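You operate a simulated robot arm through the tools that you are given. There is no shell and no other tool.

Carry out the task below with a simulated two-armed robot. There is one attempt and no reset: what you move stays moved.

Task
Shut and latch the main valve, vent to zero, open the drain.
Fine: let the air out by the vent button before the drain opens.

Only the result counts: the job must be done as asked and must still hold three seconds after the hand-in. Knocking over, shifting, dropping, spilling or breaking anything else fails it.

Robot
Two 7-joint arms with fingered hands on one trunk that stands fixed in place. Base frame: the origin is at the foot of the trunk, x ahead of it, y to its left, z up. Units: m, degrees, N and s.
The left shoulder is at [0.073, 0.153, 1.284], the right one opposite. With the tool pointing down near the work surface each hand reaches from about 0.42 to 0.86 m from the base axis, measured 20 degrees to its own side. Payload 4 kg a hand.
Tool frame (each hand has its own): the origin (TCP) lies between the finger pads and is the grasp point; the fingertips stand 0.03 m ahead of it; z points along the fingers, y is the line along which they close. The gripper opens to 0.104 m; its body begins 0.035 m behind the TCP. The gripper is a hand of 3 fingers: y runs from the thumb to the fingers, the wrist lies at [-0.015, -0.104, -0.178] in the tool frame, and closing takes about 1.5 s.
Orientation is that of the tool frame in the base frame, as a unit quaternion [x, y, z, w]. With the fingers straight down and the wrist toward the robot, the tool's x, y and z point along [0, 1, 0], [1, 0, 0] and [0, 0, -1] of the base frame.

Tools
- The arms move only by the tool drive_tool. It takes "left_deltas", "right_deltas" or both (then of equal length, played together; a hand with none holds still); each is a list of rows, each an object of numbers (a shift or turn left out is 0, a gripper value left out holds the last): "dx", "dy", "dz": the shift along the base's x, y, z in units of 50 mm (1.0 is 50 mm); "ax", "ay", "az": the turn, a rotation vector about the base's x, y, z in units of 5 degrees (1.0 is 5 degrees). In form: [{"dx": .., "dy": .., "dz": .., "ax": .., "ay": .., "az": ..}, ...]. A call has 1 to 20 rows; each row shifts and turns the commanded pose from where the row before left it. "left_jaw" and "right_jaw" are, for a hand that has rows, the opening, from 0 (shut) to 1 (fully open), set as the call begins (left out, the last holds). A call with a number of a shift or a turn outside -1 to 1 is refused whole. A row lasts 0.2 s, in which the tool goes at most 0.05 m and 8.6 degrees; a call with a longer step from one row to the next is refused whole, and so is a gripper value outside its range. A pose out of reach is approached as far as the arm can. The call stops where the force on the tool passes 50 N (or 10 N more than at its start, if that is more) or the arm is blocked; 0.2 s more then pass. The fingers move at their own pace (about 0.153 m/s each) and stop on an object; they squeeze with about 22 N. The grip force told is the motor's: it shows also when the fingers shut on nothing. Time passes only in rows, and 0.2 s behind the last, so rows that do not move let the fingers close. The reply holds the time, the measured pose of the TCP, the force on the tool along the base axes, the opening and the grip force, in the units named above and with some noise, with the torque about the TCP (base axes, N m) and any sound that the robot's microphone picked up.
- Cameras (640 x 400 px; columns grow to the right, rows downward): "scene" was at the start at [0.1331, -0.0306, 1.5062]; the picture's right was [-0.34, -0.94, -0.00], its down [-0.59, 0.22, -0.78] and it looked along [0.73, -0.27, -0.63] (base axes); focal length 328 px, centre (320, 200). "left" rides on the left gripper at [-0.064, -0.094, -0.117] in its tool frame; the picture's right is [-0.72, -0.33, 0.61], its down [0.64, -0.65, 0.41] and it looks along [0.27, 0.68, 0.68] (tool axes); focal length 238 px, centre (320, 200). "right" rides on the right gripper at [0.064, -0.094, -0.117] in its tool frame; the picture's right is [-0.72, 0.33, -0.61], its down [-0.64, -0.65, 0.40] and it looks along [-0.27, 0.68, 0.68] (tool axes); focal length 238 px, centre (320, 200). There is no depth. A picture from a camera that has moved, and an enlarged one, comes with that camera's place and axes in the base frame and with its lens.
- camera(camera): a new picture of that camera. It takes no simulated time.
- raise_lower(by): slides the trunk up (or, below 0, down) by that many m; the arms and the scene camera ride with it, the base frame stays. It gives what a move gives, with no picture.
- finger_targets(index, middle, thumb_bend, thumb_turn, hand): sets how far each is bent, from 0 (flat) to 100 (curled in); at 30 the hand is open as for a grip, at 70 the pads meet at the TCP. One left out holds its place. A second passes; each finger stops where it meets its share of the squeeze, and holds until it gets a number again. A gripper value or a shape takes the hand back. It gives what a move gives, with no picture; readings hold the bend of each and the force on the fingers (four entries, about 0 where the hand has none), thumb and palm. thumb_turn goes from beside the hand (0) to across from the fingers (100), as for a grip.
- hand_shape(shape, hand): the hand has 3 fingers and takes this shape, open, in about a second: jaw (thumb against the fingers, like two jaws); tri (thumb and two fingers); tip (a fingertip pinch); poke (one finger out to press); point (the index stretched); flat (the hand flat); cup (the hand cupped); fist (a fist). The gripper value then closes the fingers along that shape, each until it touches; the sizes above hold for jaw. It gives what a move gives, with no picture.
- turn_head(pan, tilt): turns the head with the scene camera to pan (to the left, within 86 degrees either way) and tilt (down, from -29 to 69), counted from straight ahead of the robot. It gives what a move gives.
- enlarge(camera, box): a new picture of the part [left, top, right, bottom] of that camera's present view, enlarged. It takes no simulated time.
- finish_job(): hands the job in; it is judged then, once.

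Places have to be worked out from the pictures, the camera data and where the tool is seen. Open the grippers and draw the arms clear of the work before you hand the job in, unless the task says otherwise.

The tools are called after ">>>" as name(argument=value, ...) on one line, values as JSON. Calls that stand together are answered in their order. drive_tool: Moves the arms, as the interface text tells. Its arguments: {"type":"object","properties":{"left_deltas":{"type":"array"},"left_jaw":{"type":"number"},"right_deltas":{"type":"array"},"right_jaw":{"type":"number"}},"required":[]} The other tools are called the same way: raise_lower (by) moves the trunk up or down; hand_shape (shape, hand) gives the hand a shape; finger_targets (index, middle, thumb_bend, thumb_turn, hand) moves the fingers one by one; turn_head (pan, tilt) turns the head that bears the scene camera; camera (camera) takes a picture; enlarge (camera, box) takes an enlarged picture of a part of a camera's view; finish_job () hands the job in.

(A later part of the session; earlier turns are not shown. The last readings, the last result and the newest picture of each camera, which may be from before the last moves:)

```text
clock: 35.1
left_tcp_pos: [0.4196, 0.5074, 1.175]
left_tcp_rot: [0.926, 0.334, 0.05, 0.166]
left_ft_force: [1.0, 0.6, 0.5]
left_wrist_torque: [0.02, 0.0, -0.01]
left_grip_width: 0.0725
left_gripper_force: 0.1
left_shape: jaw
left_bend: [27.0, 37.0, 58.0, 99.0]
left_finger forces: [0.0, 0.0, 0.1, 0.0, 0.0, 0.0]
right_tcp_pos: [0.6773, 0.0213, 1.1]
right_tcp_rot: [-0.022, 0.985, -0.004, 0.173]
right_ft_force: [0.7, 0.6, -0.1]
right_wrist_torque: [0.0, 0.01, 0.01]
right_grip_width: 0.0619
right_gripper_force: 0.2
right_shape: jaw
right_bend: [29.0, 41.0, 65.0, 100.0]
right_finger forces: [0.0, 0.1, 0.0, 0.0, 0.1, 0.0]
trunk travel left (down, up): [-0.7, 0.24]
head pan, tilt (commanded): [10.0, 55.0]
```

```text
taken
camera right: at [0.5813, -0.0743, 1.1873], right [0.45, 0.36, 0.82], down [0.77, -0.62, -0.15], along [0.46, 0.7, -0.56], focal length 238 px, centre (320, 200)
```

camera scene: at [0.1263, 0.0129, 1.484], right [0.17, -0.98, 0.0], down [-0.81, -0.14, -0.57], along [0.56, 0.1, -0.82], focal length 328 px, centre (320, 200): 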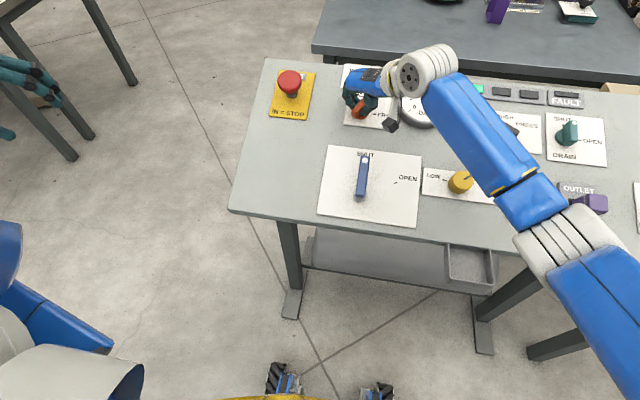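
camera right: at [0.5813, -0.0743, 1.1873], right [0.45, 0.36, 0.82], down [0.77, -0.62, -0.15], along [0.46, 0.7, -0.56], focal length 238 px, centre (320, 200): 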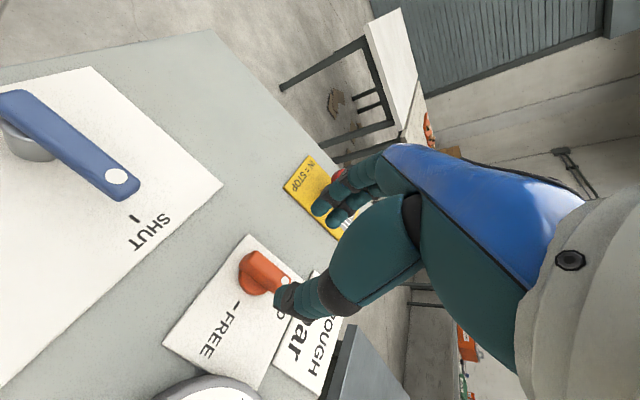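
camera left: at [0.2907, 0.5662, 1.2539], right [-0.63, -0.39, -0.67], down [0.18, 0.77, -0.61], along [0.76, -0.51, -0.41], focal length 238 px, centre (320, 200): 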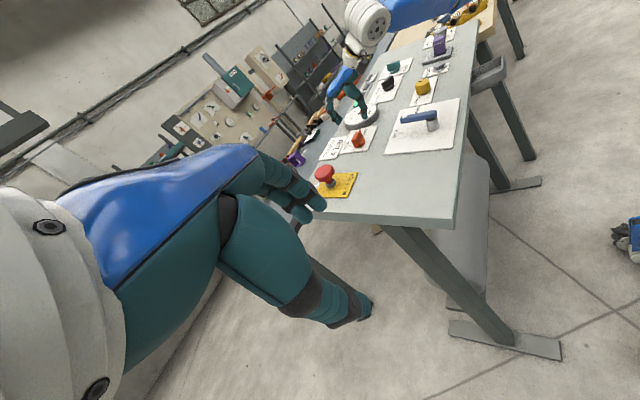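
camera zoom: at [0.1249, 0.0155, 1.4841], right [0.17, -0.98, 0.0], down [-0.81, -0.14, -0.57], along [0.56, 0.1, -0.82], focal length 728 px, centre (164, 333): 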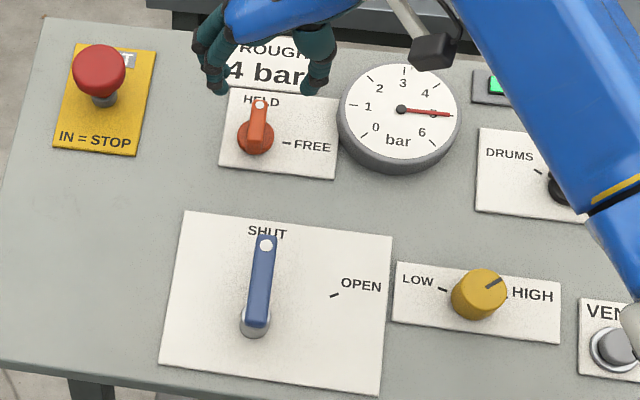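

Orange now points at HELD and the lever at SHUT. To confirm this knob really latches the main valve, I'll nudge the lever gently toward OPEN. First I'll turn the right hand back to zero yaw and move it above the lever's left side with fingers closed.

>>> drive_tool(right_deltas=[{"dz": 0.3, "ax": 0.342, "az": -0.94}, {"dz": 0.3, "ax": 0.342, "az": -0.94}, {"dx": -0.15, "dy": 0.03, "ax": 0.342, "az": -0.94}, {"dx": -0.15, "dy": 0.03, "ax": 0.342, "az": -0.94}, {"dx": -0.15, "dy": 0.03, "ax": 0.342, "az": -0.94}, {"dx": -0.15, "dy": 0.03, "ax": 0.342, "az": -0.94}, {"dx": -0.15, "dy": 0.03, "ax": 0.342, "az": -0.94}, {"dx": -0.15, "dy": 0.03, "ax": 0.342, "az": -0.94}, {"dx": -0.15, "dy": 0.03, "ax": 0.342, "az": -0.94}, {"dx": -0.15, "dy": 0.03, "ax": 0.342, "az": -0.94}, {"dx": -0.15, "dy": 0.03, "ax": 0.342, "az": -0.94}, {"dx": -0.15, "dy": 0.03, "ax": 0.342, "az": -0.94}, {"dx": -0.15, "dy": 0.03, "ax": 0.342, "az": -0.94}, {"dx": -0.15, "dy": 0.03, "ax": 0.342, "az": -0.94}, {"dx": -0.15, "dy": 0.03, "ax": 0.342, "az": -0.94}, {"dx": -0.15, "dy": 0.03, "ax": 0.342, "az": -0.94}, {"dx": -0.15, "dy": 0.03, "ax": 0.342, "az": -0.94}, {"dx": -0.15, "dy": 0.03, "ax": 0.342, "az": -0.94}, {"ax": 0.16, "az": -0.47}], right_jaw=0)

>>> camera(camera="scene")

>>> camera(camera="right")

```text
clock: 39.1
left_tcp_pos: [0.4203, 0.5073, 1.1746]
left_tcp_rot: [0.926, 0.335, 0.049, 0.166]
left_ft_force: [0.4, -0.4, 0.8]
left_wrist_torque: [0.06, 0.03, 0.01]
left_grip_width: 0.073
left_gripper_force: 0.2
left_shape: jaw
left_bend: [27.0, 37.0, 58.0, 99.0]
left_finger forces: [0.1, 0.1, 0.0, 0.0, 0.0, 0.0]
right_tcp_pos: [0.5569, 0.0474, 1.128]
right_tcp_rot: [0.697, 0.696, 0.121, 0.125]
right_ft_force: [0.0, 0.2, -0.7]
right_wrist_torque: [-0.01, 0.02, 0.02]
right_grip_width: 0.0002
right_gripper_force: 22.0
right_shape: jaw
right_bend: [70.0, 70.0, 46.0, 100.0]
right_finger forces: [0.0, 0.1, 0.0, 0.0, 0.0, 0.1]
trunk travel left (down, up): [-0.7, 0.24]
head pan, tilt (commanded): [10.0, 55.0]
```

```text
taken
camera scene: at [0.1242, 0.0166, 1.4841], right [0.17, -0.98, 0.0], down [-0.81, -0.14, -0.57], along [0.56, 0.1, -0.82], focal length 328 px, centre (320, 200)
```

scene: 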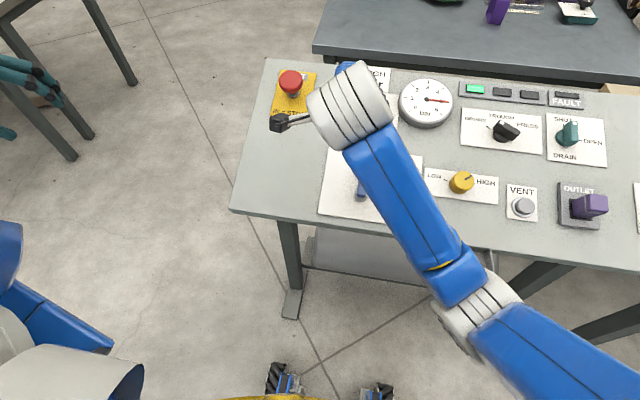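

```text
taken
camera right: at [0.4288, 0.1113, 1.2045], right [0.1, -0.72, 0.69], down [-0.48, -0.64, -0.6], along [0.87, -0.27, -0.4], focal length 238 px, centre (320, 200)
```

right: 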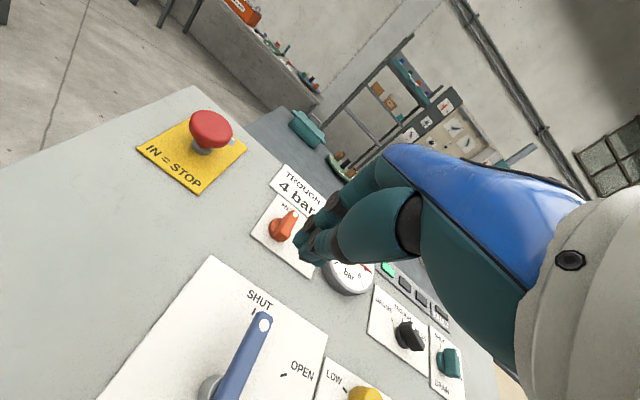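

The right hand reached the hover in good posture. I'll lower the closed fingers beside the lever's left face, keeping about 2 cm clear.

>>> drive_tool(right_deltas=[{"dx": 0.05, "dz": -0.5}, {"dx": 0.05, "dz": -0.5}, {"dx": 0.05, "dz": -0.5}, {"dx": 0.05, "dz": -0.5}, {"dx": 0.03, "dz": -0.5}, {"dz": -0.2}, {"dz": 0}])

>>> enlarge(camera="left", box=[330, 60, 490, 190])

>>> enlarge(camera="right", box=[200, 160, 400, 360])

```text
clock: 40.7
left_tcp_pos: [0.419, 0.5081, 1.1732]
left_tcp_rot: [0.927, 0.334, 0.049, 0.165]
left_ft_force: [0.5, 0.5, 0.2]
left_wrist_torque: [0.0, 0.0, 0.02]
left_grip_width: 0.0729
left_gripper_force: 0.0
left_shape: jaw
left_bend: [27.0, 37.0, 58.0, 99.0]
left_finger forces: [0.0, 0.0, 0.1, 0.0, 0.0, 0.0]
right_tcp_pos: [0.5681, 0.0471, 0.994]
right_tcp_rot: [0.696, 0.697, 0.122, 0.124]
right_ft_force: [0.7, -0.2, 0.2]
right_wrist_torque: [0.0, 0.0, -0.03]
right_grip_width: 0.0
right_gripper_force: 22.1
right_shape: jaw
right_bend: [70.0, 70.0, 46.0, 100.0]
right_finger forces: [0.0, 0.0, 0.1, 0.1, 0.1, 0.0]
trunk travel left (down, up): [-0.7, 0.24]
head pan, tilt (commanded): [10.0, 55.0]
```

```text
3.08 times, centred on (410, 125) of left
camera zoom: at [0.2906, 0.5657, 1.254], right [-0.63, -0.39, -0.67], down [0.18, 0.77, -0.61], along [0.76, -0.51, -0.41], focal length 733 px, centre (43, 431)
```

zoom: 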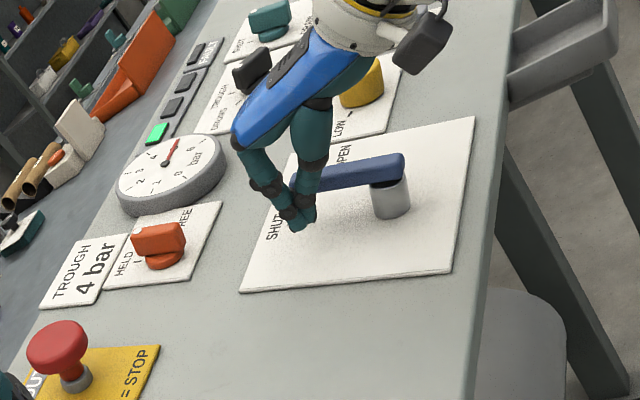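

```text
2.00 times, centred on (300, 260) of right
camera zoom: at [0.44, 0.111, 1.0698], right [0.1, -0.72, 0.69], down [-0.47, -0.64, -0.6], along [0.87, -0.27, -0.4], focal length 477 px, centre (360, 80)
```

zoom: 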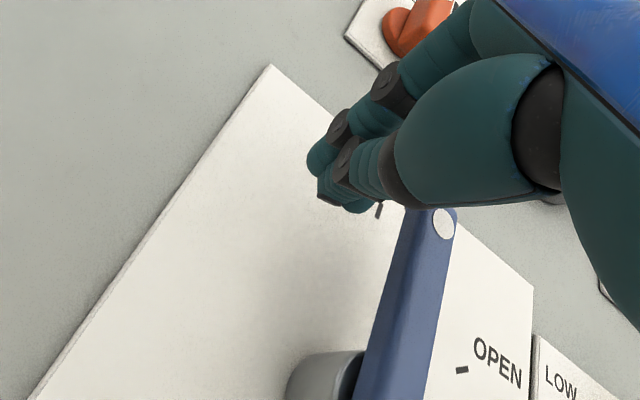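

The fingers are on the lever's left with clearance. I'll ease them toward −y in 5 mm steps until contact.

>>> drive_tool(right_deltas=[{"dy": -0.1}, {"dy": -0.1}, {"dy": -0.1}, {"dy": -0.1}, {"dy": -0.1}, {"dy": -0.1}, {"dy": 0}])

>>> enlarge(camera="right", box=[200, 160, 400, 360])

```text
clock: 42.3
left_tcp_pos: [0.4194, 0.5113, 1.1723]
left_tcp_rot: [0.926, 0.335, 0.048, 0.167]
left_ft_force: [-0.1, -0.5, 0.3]
left_wrist_torque: [0.01, -0.02, 0.05]
left_grip_width: 0.0729
left_gripper_force: 0.1
left_shape: jaw
left_bend: [27.0, 37.0, 58.0, 99.0]
left_finger forces: [0.0, 0.0, 0.1, 0.0, 0.1, 0.0]
right_tcp_pos: [0.5677, 0.0229, 0.9938]
right_tcp_rot: [0.695, 0.698, 0.122, 0.125]
right_ft_force: [0.8, 18.8, 0.2]
right_wrist_torque: [0.26, -0.03, 0.23]
right_grip_width: 0.0
right_gripper_force: 22.1
right_shape: jaw
right_bend: [70.0, 70.0, 46.0, 100.0]
right_finger forces: [0.1, 10.7, 0.1, 0.0, 0.1, 0.1]
trunk travel left (down, up): [-0.7, 0.24]
head pan, tilt (commanded): [10.0, 55.0]
```

```text
2.00 times, centred on (300, 260) of right
camera zoom: at [0.4394, 0.0856, 1.0706], right [0.1, -0.72, 0.69], down [-0.47, -0.65, -0.6], along [0.88, -0.27, -0.4], focal length 477 px, centre (360, 80)
```

zoom: 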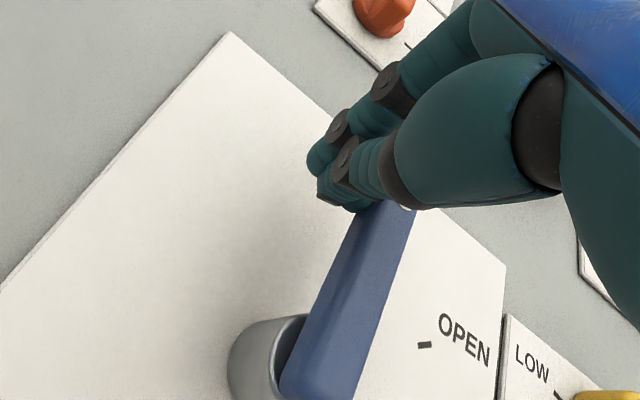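

The lever resists nearly 19 N without moving, so the orange knob does latch the main valve. I'll back off, lift straight up and verify the lever is still at SHUT.

>>> drive_tool(right_deltas=[{"dy": 0.15}, {"dy": 0.15}, {"dy": 0.15}, {"dz": 0.4}, {"dz": 0.5}, {"dz": 0.5}, {"dz": 0.5}, {"dz": 0.5}, {"dz": 0.3}, {"dz": 0}])

>>> enlarge(camera="left", box=[330, 60, 490, 190])

>>> camera(camera="right")

>>> camera(camera="scene")

```text
clock: 43.4
left_tcp_pos: [0.4237, 0.5092, 1.1717]
left_tcp_rot: [0.927, 0.334, 0.048, 0.166]
left_ft_force: [0.7, -0.5, 1.3]
left_wrist_torque: [0.04, 0.01, -0.02]
left_grip_width: 0.0725
left_gripper_force: 0.0
left_shape: jaw
left_bend: [27.0, 37.0, 58.0, 99.0]
left_finger forces: [0.1, 0.0, 0.0, 0.0, 0.0, 0.1]
right_tcp_pos: [0.5672, 0.0217, 0.9901]
right_tcp_rot: [0.69, 0.705, 0.091, 0.138]
right_ft_force: [5.5, 42.9, -10.5]
right_wrist_torque: [0.88, 0.04, 0.54]
right_grip_width: 0.0001
right_gripper_force: 22.0
right_shape: jaw
right_bend: [70.0, 70.0, 46.0, 100.0]
right_finger forces: [0.0, 53.3, 0.0, 0.0, 0.1, 0.0]
trunk travel left (down, up): [-0.7, 0.24]
head pan, tilt (commanded): [10.0, 55.0]
stopped in row 5 (right hand): the force on the tool passed its limit at 53 N (the readings are from after the stop); the commanded pose is now the measured one
```

```text
3.08 times, centred on (410, 125) of left
camera zoom: at [0.2947, 0.5683, 1.2511], right [-0.63, -0.39, -0.67], down [0.18, 0.77, -0.62], along [0.76, -0.51, -0.41], focal length 733 px, centre (43, 431)
```

zoom: 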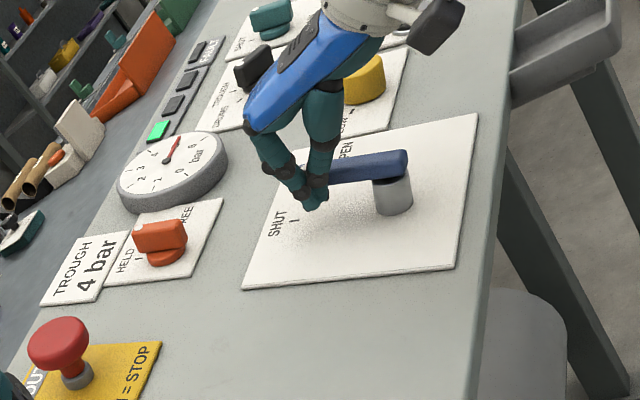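

```text
taken
camera right: at [0.4398, 0.0895, 1.065], right [0.12, -0.67, 0.73], down [-0.48, -0.69, -0.55], along [0.87, -0.29, -0.41], focal length 238 px, centre (320, 200)
```

right: 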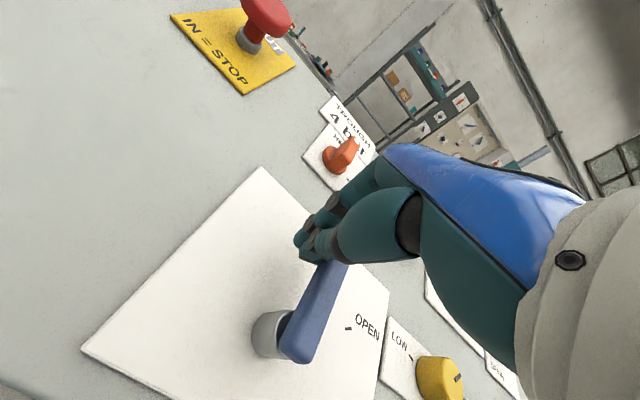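

```text
taken
camera scene: at [0.1297, 0.0361, 1.4829], right [0.17, -0.98, 0.01], down [-0.81, -0.15, -0.57], along [0.56, 0.09, -0.82], focal length 328 px, centre (320, 200)
```

scene: 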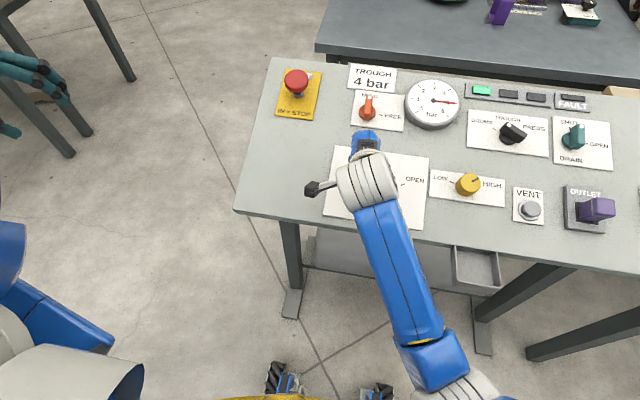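

The arm's elbow is swinging as it did on the left side, and it leaned the fingers into the latched lever, which stayed at SHUT. I'll relieve the contact with a tiny step away and watch.

>>> drive_tool(right_deltas=[{"dy": 0.2, "dz": 0.1}])

>>> camera(camera="scene")

```text
clock: 43.7
left_tcp_pos: [0.4209, 0.4974, 1.1778]
left_tcp_rot: [0.928, 0.332, 0.051, 0.163]
left_ft_force: [0.0, -0.2, -0.5]
left_wrist_torque: [-0.02, -0.01, -0.02]
left_grip_width: 0.0729
left_gripper_force: 0.0
left_shape: jaw
left_bend: [27.0, 37.0, 58.0, 99.0]
left_finger forces: [0.0, 0.1, 0.1, 0.0, 0.1, 0.0]
right_tcp_pos: [0.5619, 0.021, 0.9915]
right_tcp_rot: [0.685, 0.71, 0.097, 0.129]
right_ft_force: [6.8, 40.9, -13.3]
right_wrist_torque: [1.0, 0.1, 0.73]
right_grip_width: 0.0
right_gripper_force: 21.7
right_shape: jaw
right_bend: [70.0, 70.0, 47.0, 100.0]
right_finger forces: [0.0, 49.4, 0.1, 0.1, 0.1, 0.0]
trunk travel left (down, up): [-0.7, 0.24]
head pan, tilt (commanded): [10.0, 55.0]
stopped in row 1 (right hand): the force on the tool passed its limit at 57 N (the readings are from after the stop); the commanded pose is now the measured one
```

```text
taken
camera scene: at [0.1298, 0.0302, 1.4832], right [0.17, -0.98, 0.01], down [-0.81, -0.15, -0.57], along [0.56, 0.09, -0.82], focal length 328 px, centre (320, 200)
```

scene: 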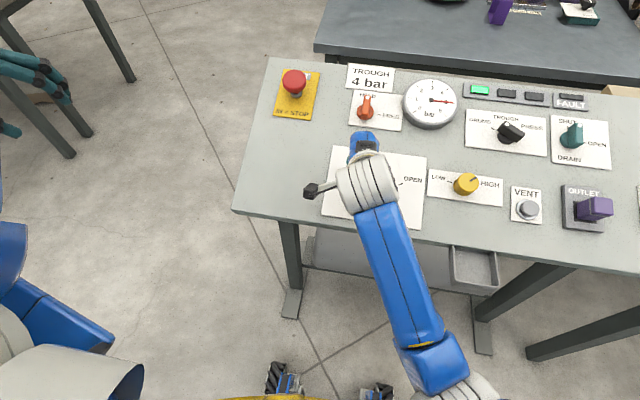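

The push persists, probably a transient while the elbow settles. I'll hold still for a moment and read the force again.

>>> drive_tool(right_deltas=[{"dy": 0}])

```text
clock: 44.1
left_tcp_pos: [0.4191, 0.5013, 1.1759]
left_tcp_rot: [0.927, 0.333, 0.051, 0.164]
left_ft_force: [0.1, -0.5, 0.1]
left_wrist_torque: [0.01, -0.01, -0.02]
left_grip_width: 0.0727
left_gripper_force: 0.0
left_shape: jaw
left_bend: [27.0, 37.0, 58.0, 99.0]
left_finger forces: [0.1, 0.1, 0.0, 0.0, 0.0, 0.0]
right_tcp_pos: [0.5623, 0.0203, 0.9906]
right_tcp_rot: [0.687, 0.708, 0.093, 0.135]
right_ft_force: [7.6, 37.9, -12.0]
right_wrist_torque: [0.96, 0.05, 0.69]
right_grip_width: 0.0
right_gripper_force: 22.0
right_shape: jaw
right_bend: [70.0, 70.0, 47.0, 100.0]
right_finger forces: [0.0, 47.1, 0.0, 0.0, 0.0, 0.0]
trunk travel left (down, up): [-0.7, 0.24]
head pan, tilt (commanded): [10.0, 55.0]
```

The force is steady at about 38 N, so I'll step away in +y with small moves.

>>> drive_tool(right_deltas=[{"dy": 0.15}, {"dy": 0.15}])

```text
clock: 44.7
left_tcp_pos: [0.417, 0.5021, 1.1778]
left_tcp_rot: [0.927, 0.333, 0.051, 0.163]
left_ft_force: [-0.3, 0.6, -0.3]
left_wrist_torque: [-0.02, -0.03, -0.05]
left_grip_width: 0.0727
left_gripper_force: 0.1
left_shape: jaw
left_bend: [27.0, 37.0, 58.0, 99.0]
left_finger forces: [0.1, 0.0, 0.1, 0.0, 0.0, 0.0]
right_tcp_pos: [0.5623, 0.0222, 0.9891]
right_tcp_rot: [0.688, 0.705, 0.088, 0.148]
right_ft_force: [8.6, 36.4, 8.2]
right_wrist_torque: [0.57, -0.29, 0.61]
right_grip_width: 0.0
right_gripper_force: 22.1
right_shape: jaw
right_bend: [70.0, 70.0, 47.0, 100.0]
right_finger forces: [0.1, 46.1, 0.0, 0.0, 0.1, 0.1]
trunk travel left (down, up): [-0.7, 0.24]
head pan, tilt (commanded): [10.0, 55.0]
```

Small steps don't free it, so the elbow seems jammed near the trunk. Raising the trunk carries the whole arm up without changing its posture, so I'll use that to lift the fingers off the lever.

>>> raise_lower(by=0.07)

>>> camera(camera="scene")

>>> enlarge(camera="left", box=[310, 60, 510, 220])

```text
clock: 45.2
left_tcp_pos: [0.4203, 0.4891, 1.1938]
left_tcp_rot: [0.928, 0.332, 0.052, 0.16]
left_ft_force: [0.9, -0.5, -0.2]
left_wrist_torque: [0.02, 0.03, 0.0]
left_grip_width: 0.0728
left_gripper_force: 0.0
left_shape: jaw
left_bend: [27.0, 37.0, 58.0, 99.0]
left_finger forces: [0.1, 0.0, 0.1, 0.0, 0.0, 0.1]
right_tcp_pos: [0.5616, 0.0222, 0.9923]
right_tcp_rot: [0.684, 0.712, 0.088, 0.13]
right_ft_force: [7.2, 45.2, -13.8]
right_wrist_torque: [1.14, 0.07, 0.77]
right_grip_width: 0.0002
right_gripper_force: 22.1
right_shape: jaw
right_bend: [70.0, 70.0, 47.0, 100.0]
right_finger forces: [0.1, 53.4, 0.0, 0.1, 0.1, 0.1]
trunk travel left (down, up): [-0.712, 0.228]
head pan, tilt (commanded): [10.0, 55.0]
stopped: the force on the tool passed its limit at 59 N (the readings are from after the stop); the commanded pose is now the measured one
```

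```text
taken
camera scene: at [0.1318, 0.0303, 1.4956], right [0.17, -0.98, 0.01], down [-0.81, -0.15, -0.57], along [0.56, 0.09, -0.82], focal length 328 px, centre (320, 200)
```

scene: 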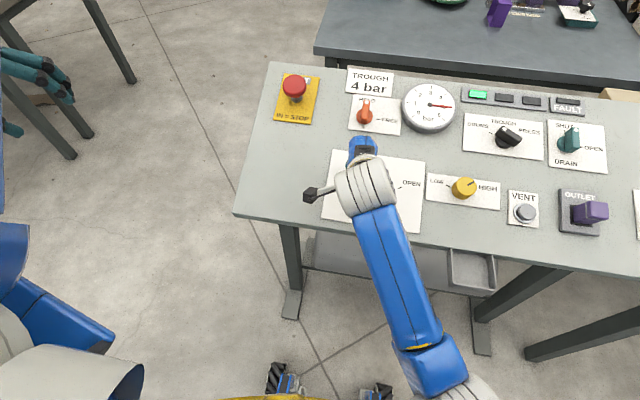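

```text
2.50 times, centred on (410, 140) of left
camera zoom: at [0.292, 0.5468, 1.2745], right [-0.63, -0.38, -0.68], down [0.19, 0.78, -0.6], along [0.76, -0.5, -0.42], focal length 596 px, centre (95, 350)
```

zoom: 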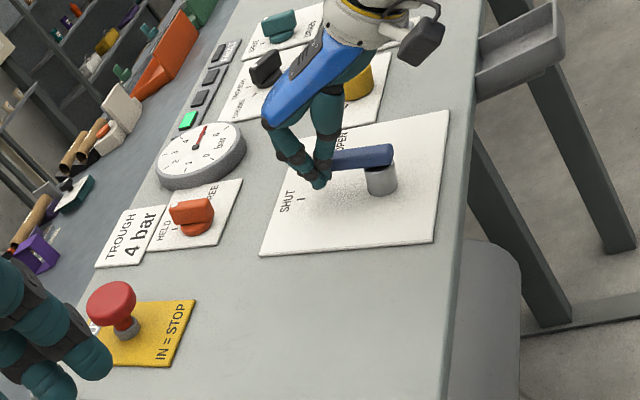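

The trunk lift stopped on force; the arm is still leaning on the lever, which hasn't moved. The commanded pose is now re-based, so I'll try lifting the hand itself in small upward steps with a little forward motion.

>>> drive_tool(right_deltas=[{"dy": 0.1, "dz": 0.2}])

```text
clock: 45.6
left_tcp_pos: [0.4207, 0.4956, 1.1909]
left_tcp_rot: [0.927, 0.334, 0.051, 0.161]
left_ft_force: [0.5, -0.2, 0.8]
left_wrist_torque: [-0.01, 0.02, 0.0]
left_grip_width: 0.0728
left_gripper_force: 0.1
left_shape: jaw
left_bend: [27.0, 37.0, 58.0, 99.0]
left_finger forces: [0.1, 0.0, 0.0, 0.1, 0.0, 0.0]
right_tcp_pos: [0.5583, 0.0229, 0.9951]
right_tcp_rot: [0.687, 0.711, 0.07, 0.135]
right_ft_force: [7.4, 37.9, -23.1]
right_wrist_torque: [1.22, 0.24, 0.65]
right_grip_width: 0.0
right_gripper_force: 22.2
right_shape: jaw
right_bend: [70.0, 70.0, 48.0, 100.0]
right_finger forces: [0.1, 44.8, 0.0, 0.0, 0.0, 0.0]
trunk travel left (down, up): [-0.712, 0.228]
head pan, tilt (commanded): [10.0, 55.0]
```

It is rising slowly against friction. I'll continue in small steps.

>>> drive_tool(right_deltas=[{"dy": 0.1, "dz": 0.1}])

```text
clock: 45.9
left_tcp_pos: [0.4177, 0.4801, 1.2008]
left_tcp_rot: [0.929, 0.332, 0.056, 0.156]
left_ft_force: [0.4, -0.2, -0.1]
left_wrist_torque: [0.03, 0.02, 0.01]
left_grip_width: 0.073
left_gripper_force: 0.0
left_shape: jaw
left_bend: [27.0, 37.0, 58.0, 99.0]
left_finger forces: [0.0, 0.0, 0.1, 0.0, 0.1, 0.0]
right_tcp_pos: [0.5538, 0.019, 0.9963]
right_tcp_rot: [0.681, 0.718, 0.082, 0.123]
right_ft_force: [7.7, 51.2, -22.1]
right_wrist_torque: [1.71, 0.29, 1.13]
right_grip_width: 0.0
right_gripper_force: 22.0
right_shape: jaw
right_bend: [70.0, 70.0, 49.0, 100.0]
right_finger forces: [0.1, 57.7, 0.1, 0.1, 0.0, 0.0]
trunk travel left (down, up): [-0.712, 0.228]
head pan, tilt (commanded): [10.0, 55.0]
stopped in row 1 (right hand): the force on the tool passed its limit at 57 N (the readings are from after the stop); the commanded pose is now the measured one
```

The fingertips need only about 2 cm more to clear the lever top. Curling them into a fist should pull them off the lever without moving the arm, so I'll do that.

>>> hand_shape(shape="fist", hand="right")

>>> camera(camera="scene")

>>> camera(camera="left")

>>> camera(camera="right")

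```text
clock: 46.8
left_tcp_pos: [0.4115, 0.4642, 1.2073]
left_tcp_rot: [0.93, 0.331, 0.059, 0.151]
left_ft_force: [-0.3, -0.4, 0.3]
left_wrist_torque: [0.01, 0.01, -0.04]
left_grip_width: 0.0729
left_gripper_force: 0.1
left_shape: jaw
left_bend: [27.0, 37.0, 58.0, 99.0]
left_finger forces: [0.0, 0.1, 0.0, 0.0, 0.0, 0.1]
right_tcp_pos: [0.5523, -0.006, 0.9977]
right_tcp_rot: [0.689, 0.709, 0.079, 0.131]
right_ft_force: [-0.3, -0.9, -1.2]
right_wrist_torque: [0.0, -0.01, -0.01]
right_grip_width: 0.0
right_gripper_force: 0.0
right_shape: fist
right_bend: [88.0, 88.0, 93.0, 100.0]
right_finger forces: [0.1, 0.1, 0.1, 0.0, 0.0, 0.0]
trunk travel left (down, up): [-0.712, 0.228]
head pan, tilt (commanded): [10.0, 55.0]
```

```text
taken
camera scene: at [0.1219, -0.002, 1.497], right [0.17, -0.98, -0.01], down [-0.81, -0.14, -0.57], along [0.56, 0.11, -0.82], focal length 328 px, centre (320, 200)
```

scene: 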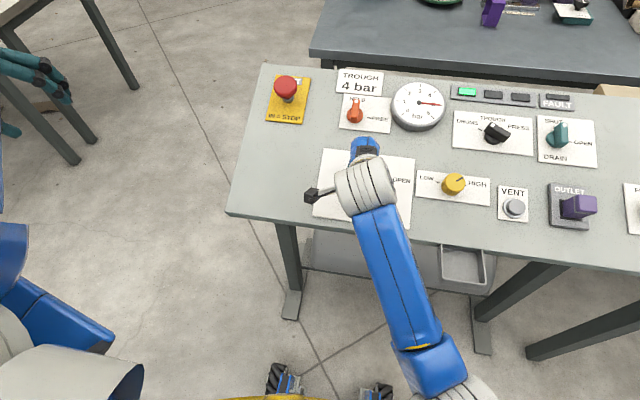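

```text
taken
camera left: at [0.282, 0.5205, 1.2886], right [-0.62, -0.36, -0.69], down [0.19, 0.79, -0.58], along [0.76, -0.5, -0.42], focal length 238 px, centre (320, 200)
```

left: 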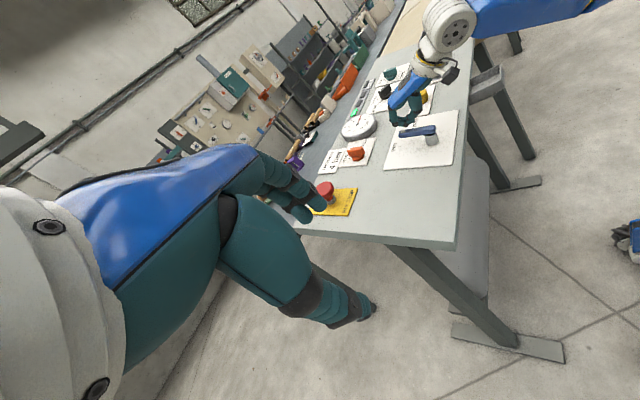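

```text
taken
camera right: at [0.4271, 0.0605, 1.075], right [0.14, -0.66, 0.74], down [-0.49, -0.69, -0.53], along [0.86, -0.29, -0.43], focal length 238 px, centre (320, 200)
```

right: 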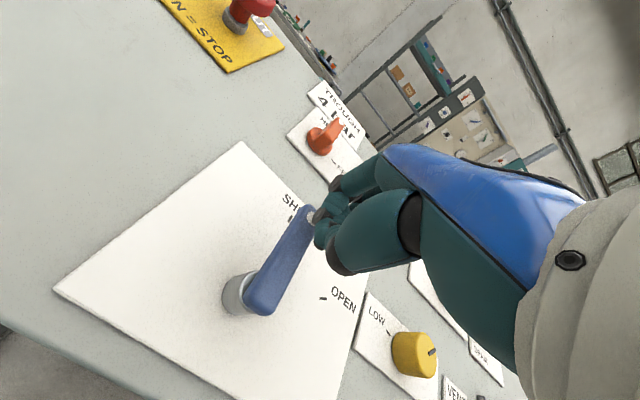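

Contact is released: forces are zero and the lever still points at SHUT. Now I'll lift the right hand up and toward its own side, where the arm has room.

>>> drive_tool(right_deltas=[{"dz": 0.3}, {"dz": 0.4}, {"dz": 0.5}, {"dy": -0.3, "dz": 0.5}, {"dy": -0.5, "dz": 0.5}, {"dy": -0.5, "dz": 0.4}, {"dy": -0.5, "dz": 0.2}, {"dy": -0.5}, {"dy": -0.5}, {"dy": 0}])

>>> camera(camera="scene")

>>> camera(camera="left")

```text
clock: 49.0
left_tcp_pos: [0.4134, 0.479, 1.2017]
left_tcp_rot: [0.928, 0.332, 0.057, 0.156]
left_ft_force: [0.1, 0.7, -0.3]
left_wrist_torque: [0.01, 0.01, -0.01]
left_grip_width: 0.073
left_gripper_force: 0.1
left_shape: jaw
left_bend: [27.0, 37.0, 58.0, 99.0]
left_finger forces: [0.1, 0.0, 0.1, 0.0, 0.0, 0.0]
right_tcp_pos: [0.5541, -0.1364, 1.1405]
right_tcp_rot: [0.687, 0.71, 0.077, 0.137]
right_ft_force: [0.3, 0.3, 0.2]
right_wrist_torque: [-0.01, -0.04, 0.01]
right_grip_width: 0.0
right_gripper_force: 0.0
right_shape: fist
right_bend: [89.0, 94.0, 95.0, 100.0]
right_finger forces: [0.1, 0.1, 0.0, 0.0, 0.1, 0.1]
trunk travel left (down, up): [-0.712, 0.228]
head pan, tilt (commanded): [10.0, 55.0]
```

```text
taken
camera scene: at [0.1242, 0.0182, 1.4965], right [0.17, -0.98, 0.0], down [-0.81, -0.14, -0.57], along [0.56, 0.1, -0.82], focal length 328 px, centre (320, 200)
```

scene: 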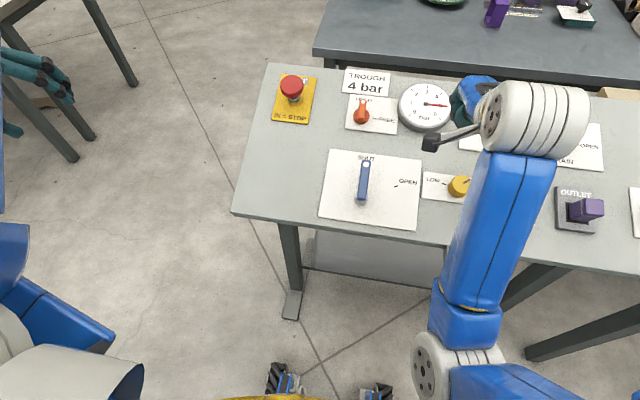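

```text
taken
camera left: at [0.2835, 0.5348, 1.282], right [-0.62, -0.37, -0.69], down [0.19, 0.78, -0.59], along [0.76, -0.5, -0.42], focal length 238 px, centre (320, 200)
```

left: 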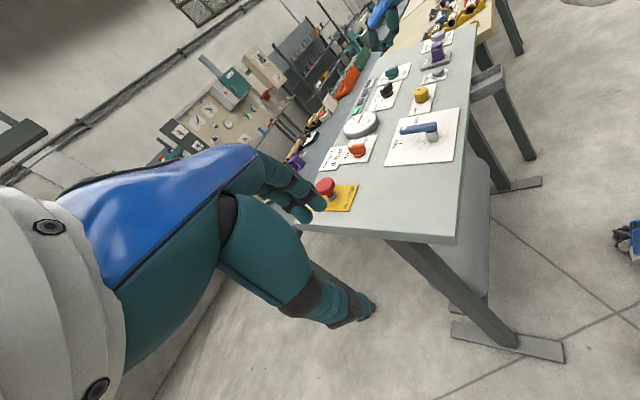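

The right arm is free again, the lever is at SHUT and orange at HELD. Next the vent: I'll straighten the right hand, move above the VENT button near (0.553,-0.325), and form a poking finger.

>>> drive_tool(right_deltas=[{"dx": -0.11, "dy": -0.47, "ax": 0.13, "ay": -0.065, "az": -0.025}, {"dx": -0.11, "dy": -0.47, "ax": 0.13, "ay": -0.065, "az": -0.025}, {"dx": -0.11, "dy": -0.47, "ax": 0.13, "ay": -0.065, "az": -0.025}, {"dx": -0.11, "dy": -0.47, "ax": 0.13, "ay": -0.065, "az": -0.025}, {"dx": -0.11, "dy": -0.47, "ax": 0.13, "ay": -0.065, "az": -0.025}, {"dx": -0.11, "dy": -0.47, "ax": 0.13, "ay": -0.065, "az": -0.025}, {"dx": -0.11, "dy": -0.47, "ax": 0.13, "ay": -0.065, "az": -0.025}, {"dx": -0.11, "dy": -0.47, "ax": 0.13, "ay": -0.065, "az": -0.025}, {"dy": 0}])

>>> hand_shape(shape="poke", hand="right")

>>> camera(camera="scene")

>>> camera(camera="right")

```text
clock: 51.0
left_tcp_pos: [0.413, 0.4754, 1.2035]
left_tcp_rot: [0.929, 0.332, 0.057, 0.155]
left_ft_force: [0.2, 0.3, -0.4]
left_wrist_torque: [-0.01, -0.02, 0.06]
left_grip_width: 0.0729
left_gripper_force: 0.2
left_shape: jaw
left_bend: [27.0, 37.0, 58.0, 99.0]
left_finger forces: [0.0, 0.0, 0.0, 0.0, 0.0, 0.0]
right_tcp_pos: [0.5092, -0.3229, 1.1392]
right_tcp_rot: [0.695, 0.698, 0.127, 0.116]
right_ft_force: [0.2, -0.3, -0.4]
right_wrist_torque: [-0.02, 0.03, 0.0]
right_grip_width: 0.0
right_gripper_force: 0.1
right_shape: fist
right_bend: [90.0, 97.0, 96.0, 100.0]
right_finger forces: [0.0, 0.0, 0.0, 0.0, 0.1, 0.1]
trunk travel left (down, up): [-0.712, 0.228]
head pan, tilt (commanded): [10.0, 55.0]
```

```text
clock: 51.9
left_tcp_pos: [0.4133, 0.4762, 1.2036]
left_tcp_rot: [0.929, 0.332, 0.057, 0.156]
left_ft_force: [0.4, -0.3, 0.0]
left_wrist_torque: [-0.03, -0.03, -0.03]
left_grip_width: 0.0727
left_gripper_force: 0.1
left_shape: jaw
left_bend: [27.0, 37.0, 58.0, 99.0]
left_finger forces: [0.0, 0.1, 0.1, 0.1, 0.0, 0.0]
right_tcp_pos: [0.51, -0.321, 1.1387]
right_tcp_rot: [0.696, 0.697, 0.126, 0.117]
right_ft_force: [-0.1, 0.3, -0.3]
right_wrist_torque: [0.0, 0.0, -0.01]
right_grip_width: 0.0001
right_gripper_force: 0.0
right_shape: poke
right_bend: [70.0, 70.0, 100.0, 100.0]
right_finger forces: [0.0, 0.1, 0.0, 0.0, 0.0, 0.1]
trunk travel left (down, up): [-0.712, 0.228]
head pan, tilt (commanded): [10.0, 55.0]
```

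```text
taken
camera scene: at [0.124, 0.0143, 1.4966], right [0.17, -0.98, 0.0], down [-0.81, -0.14, -0.57], along [0.56, 0.1, -0.82], focal length 328 px, centre (320, 200)
```

scene: 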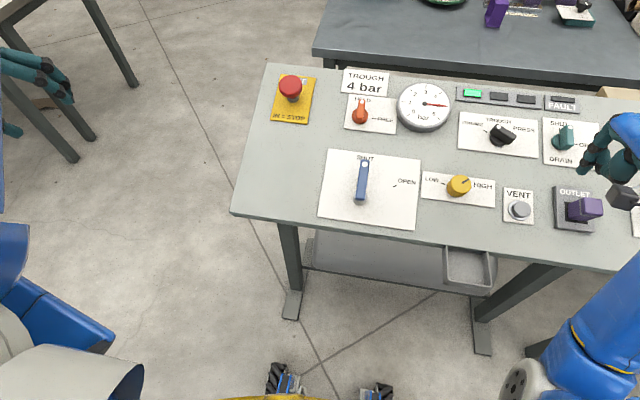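

```text
taken
camera right: at [0.3818, -0.2596, 1.2169], right [0.1, -0.73, 0.68], down [-0.47, -0.64, -0.61], along [0.87, -0.26, -0.41], focal length 238 px, centre (320, 200)
```

right: 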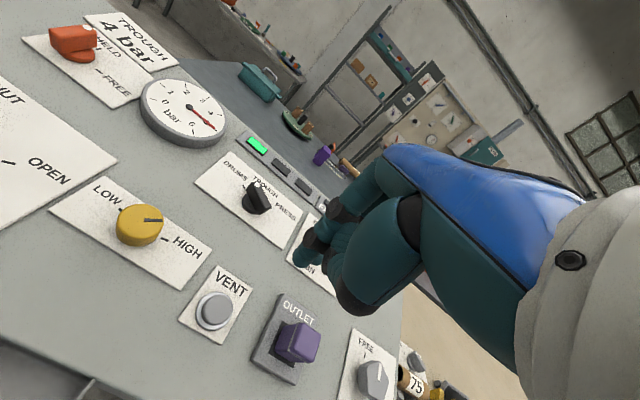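

All the panel is visible and the gauge still reads 5 bar. I'll zoom in on the poke-shaped fingertip to see where it sits, and on the vent button to refine its position.

>>> enlarge(camera="right", box=[160, 160, 400, 360])

>>> enlarge(camera="scene", box=[480, 100, 640, 240])

>>> enlarge(camera="scene", box=[320, 60, 480, 230])

```text
2.00 times, centred on (280, 260) of right
camera zoom: at [0.3818, -0.2596, 1.2169], right [0.1, -0.73, 0.68], down [-0.47, -0.64, -0.61], along [0.87, -0.26, -0.41], focal length 477 px, centre (400, 80)
```

zoom: 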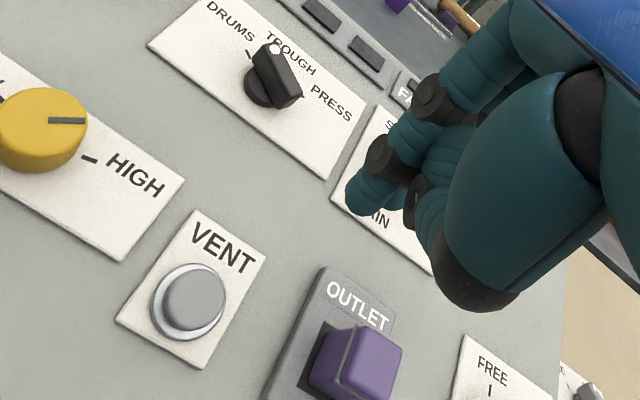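

```text
2.86 times, centred on (560, 170) of scene
camera zoom: at [0.124, 0.0143, 1.4966], right [0.17, -0.98, 0.0], down [-0.81, -0.14, -0.57], along [0.56, 0.1, -0.82], focal length 936 px, centre (-366, 286)
```

zoom: 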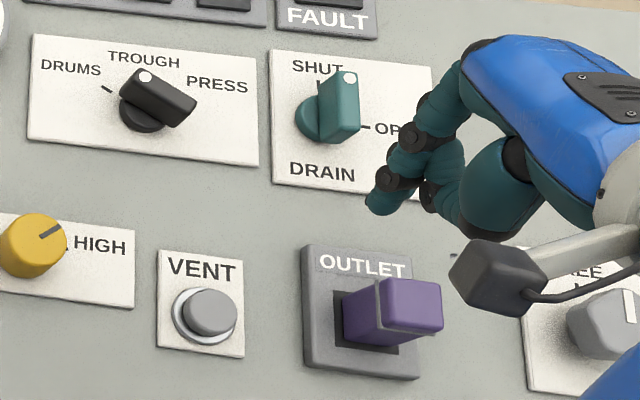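

```text
2.35 times, centred on (400, 145) of scene
camera zoom: at [0.124, 0.0143, 1.4966], right [0.17, -0.98, 0.0], down [-0.81, -0.14, -0.57], along [0.56, 0.1, -0.82], focal length 771 px, centre (132, 329)
```

zoom: 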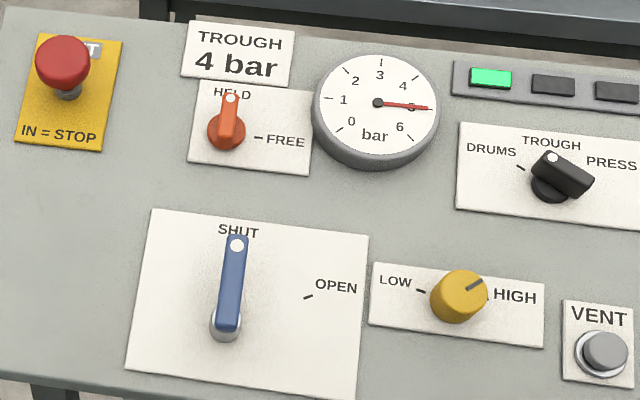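

By triangulation the poke fingertip is about 4 cm ahead of the TCP and the vent button's top is near (0.555,-0.326,0.939). I'll descend to about 5 cm above the button.

>>> drive_tool(right_deltas=[{"dx": 0.095, "dz": -0.5}, {"dx": 0.095, "dz": -0.5}, {"dx": 0.095, "dz": -0.5}, {"dx": 0.095, "dz": -0.5}, {"dz": -0.2}, {"dz": 0}])

>>> enlarge(camera="right", box=[200, 160, 400, 340])

>>> enlarge(camera="scene", box=[460, 120, 620, 260])

>>> enlarge(camera="left", box=[360, 20, 500, 140])

```text
clock: 53.3
left_tcp_pos: [0.4133, 0.4749, 1.2027]
left_tcp_rot: [0.929, 0.333, 0.057, 0.155]
left_ft_force: [0.3, 0.1, 0.3]
left_wrist_torque: [0.01, 0.0, -0.01]
left_grip_width: 0.0726
left_gripper_force: 0.1
left_shape: jaw
left_bend: [27.0, 37.0, 58.0, 99.0]
left_finger forces: [0.1, 0.0, 0.0, 0.0, 0.0, 0.1]
right_tcp_pos: [0.5279, -0.321, 1.0285]
right_tcp_rot: [0.695, 0.698, 0.127, 0.117]
right_ft_force: [-0.5, 0.5, -0.6]
right_wrist_torque: [0.02, -0.04, -0.01]
right_grip_width: 0.0002
right_gripper_force: 0.0
right_shape: poke
right_bend: [70.0, 70.0, 100.0, 100.0]
right_finger forces: [0.0, 0.1, 0.0, 0.0, 0.1, 0.0]
trunk travel left (down, up): [-0.712, 0.228]
head pan, tilt (commanded): [10.0, 55.0]
```

```text
2.22 times, centred on (300, 250) of right
camera zoom: at [0.4002, -0.2598, 1.1065], right [0.1, -0.73, 0.68], down [-0.47, -0.64, -0.61], along [0.87, -0.26, -0.41], focal length 530 px, centre (364, 89)
```

zoom: 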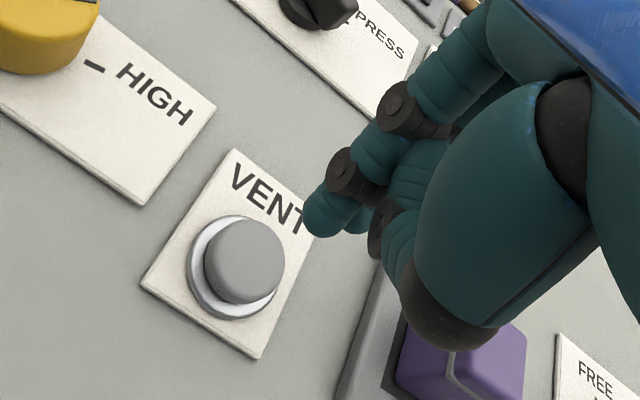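

```text
2.86 times, centred on (540, 190) of scene
camera zoom: at [0.1237, 0.0142, 1.4966], right [0.17, -0.98, 0.0], down [-0.81, -0.14, -0.57], along [0.56, 0.1, -0.82], focal length 936 px, centre (-309, 229)
```

zoom: 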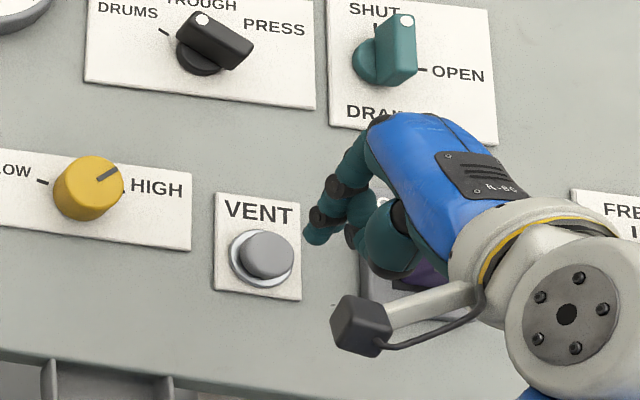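

```text
3.33 times, centred on (430, 80) of left
camera zoom: at [0.2835, 0.5325, 1.2829], right [-0.62, -0.37, -0.69], down [0.19, 0.78, -0.59], along [0.76, -0.5, -0.42], focal length 794 px, centre (-47, 600)
```

zoom: 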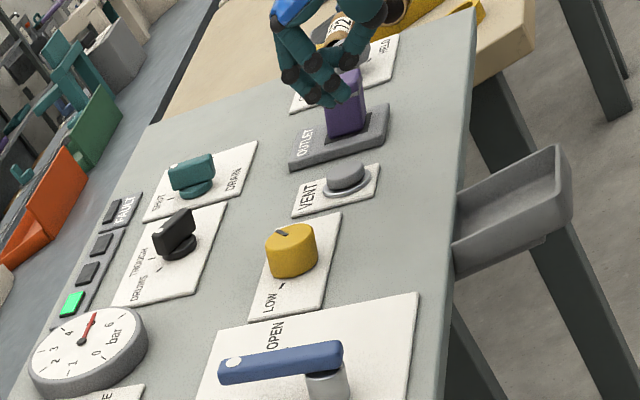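

The fingertips are about 6 cm short of the button and need a little more forward. I'll descend to about 1.5 cm above it and recheck alignment.

>>> drive_tool(right_deltas=[{"dx": 0.147, "dy": -0.02, "dz": -0.283}, {"dx": 0.147, "dy": -0.02, "dz": -0.283}, {"dx": 0.147, "dy": -0.02, "dz": -0.283}, {"dz": 0}])

>>> enlarge(camera="right", box=[200, 160, 400, 340])

>>> enlarge(camera="scene", box=[460, 120, 620, 260])

>>> enlarge(camera="left", box=[360, 20, 500, 140])

```text
clock: 54.3
left_tcp_pos: [0.4132, 0.4763, 1.2031]
left_tcp_rot: [0.929, 0.332, 0.058, 0.155]
left_ft_force: [0.3, 0.2, -1.3]
left_wrist_torque: [-0.02, 0.04, 0.02]
left_grip_width: 0.0729
left_gripper_force: 0.0
left_shape: jaw
left_bend: [27.0, 37.0, 58.0, 99.0]
left_finger forces: [0.0, 0.0, 0.1, 0.1, 0.0, 0.0]
right_tcp_pos: [0.5512, -0.3265, 0.9868]
right_tcp_rot: [0.696, 0.697, 0.126, 0.117]
right_ft_force: [0.1, 0.2, 1.2]
right_wrist_torque: [-0.04, -0.02, 0.03]
right_grip_width: 0.0005
right_gripper_force: 0.0
right_shape: poke
right_bend: [70.0, 70.0, 100.0, 100.0]
right_finger forces: [0.0, 0.1, 0.1, 0.0, 0.0, 0.0]
trunk travel left (down, up): [-0.712, 0.228]
head pan, tilt (commanded): [10.0, 55.0]
```

```text
2.22 times, centred on (300, 250) of right
camera zoom: at [0.4222, -0.2632, 1.064], right [0.1, -0.73, 0.68], down [-0.47, -0.64, -0.61], along [0.87, -0.26, -0.41], focal length 530 px, centre (364, 89)
```

zoom: 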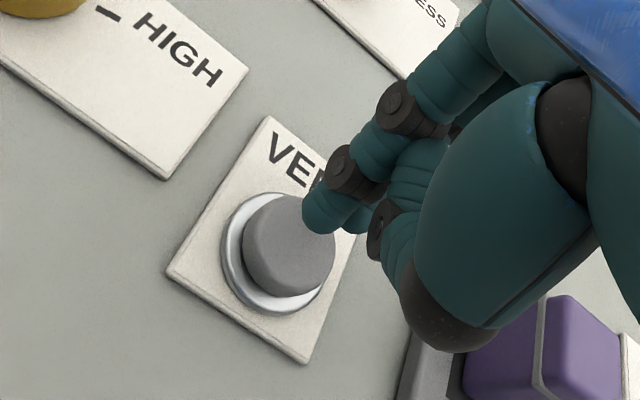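

```text
2.86 times, centred on (540, 190) of scene
camera zoom: at [0.1236, 0.014, 1.4966], right [0.17, -0.98, 0.0], down [-0.81, -0.14, -0.57], along [0.56, 0.1, -0.82], focal length 936 px, centre (-309, 229)
```

zoom: 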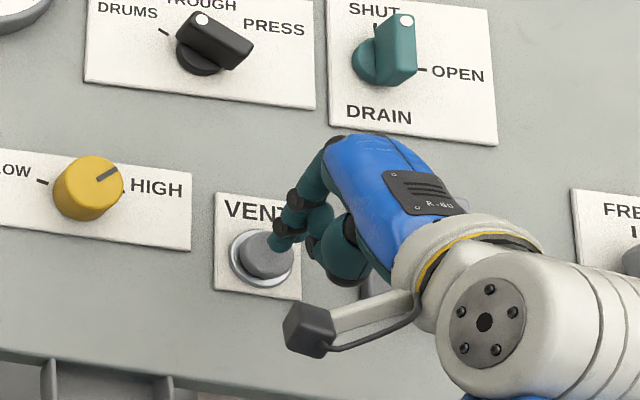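

```text
3.33 times, centred on (430, 80) of left
camera zoom: at [0.2832, 0.5323, 1.283], right [-0.62, -0.37, -0.69], down [0.19, 0.78, -0.59], along [0.76, -0.5, -0.42], focal length 794 px, centre (-47, 600)
```

zoom: 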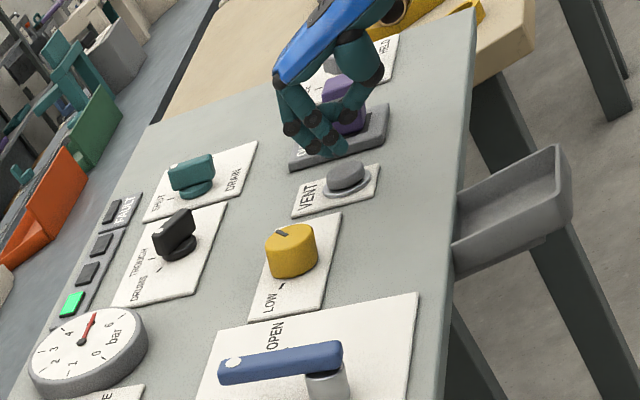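

The three views put the button top near (0.556,-0.326,0.938), with the fingertips about 2 cm above it and converging on its centre. I'll descend along the normal in 4–5 mm steps to touch and press it.

>>> drive_tool(right_deltas=[{"dx": 0.034, "dz": -0.094}, {"dx": 0.034, "dz": -0.094}, {"dx": 0.034, "dz": -0.094}, {"dz": 0}])

>>> enlarge(camera="right", box=[200, 160, 400, 340])

>>> enlarge(camera="scene", box=[380, 70, 560, 240])

```text
clock: 55.3
left_tcp_pos: [0.4112, 0.4758, 1.2036]
left_tcp_rot: [0.929, 0.331, 0.056, 0.155]
left_ft_force: [-0.3, -0.2, -0.3]
left_wrist_torque: [0.02, -0.02, -0.02]
left_grip_width: 0.0732
left_gripper_force: 0.2
left_shape: jaw
left_bend: [27.0, 37.0, 58.0, 99.0]
left_finger forces: [0.1, 0.0, 0.1, 0.0, 0.1, 0.0]
right_tcp_pos: [0.5559, -0.3254, 0.9736]
right_tcp_rot: [0.696, 0.697, 0.127, 0.118]
right_ft_force: [-1.3, -0.7, 2.5]
right_wrist_torque: [-0.05, -0.01, 0.02]
right_grip_width: 0.0001
right_gripper_force: 0.1
right_shape: poke
right_bend: [70.0, 70.0, 100.0, 100.0]
right_finger forces: [0.0, 2.6, 0.1, 0.0, 0.0, 0.1]
trunk travel left (down, up): [-0.712, 0.228]
head pan, tilt (commanded): [10.0, 55.0]
heard: click
```

```text
2.22 times, centred on (300, 250) of right
camera zoom: at [0.427, -0.2631, 1.0504], right [0.1, -0.73, 0.68], down [-0.47, -0.64, -0.61], along [0.88, -0.26, -0.41], focal length 530 px, centre (364, 89)
```

zoom: 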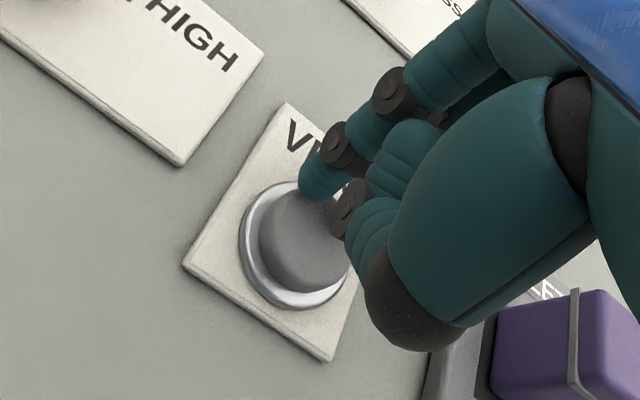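

```text
2.35 times, centred on (470, 155) of scene
camera zoom: at [0.123, 0.0144, 1.4967], right [0.17, -0.98, 0.0], down [-0.81, -0.14, -0.57], along [0.56, 0.1, -0.82], focal length 771 px, centre (-33, 306)
```

zoom: 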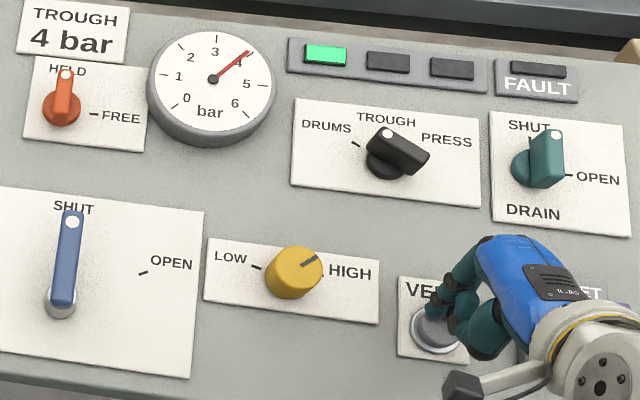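

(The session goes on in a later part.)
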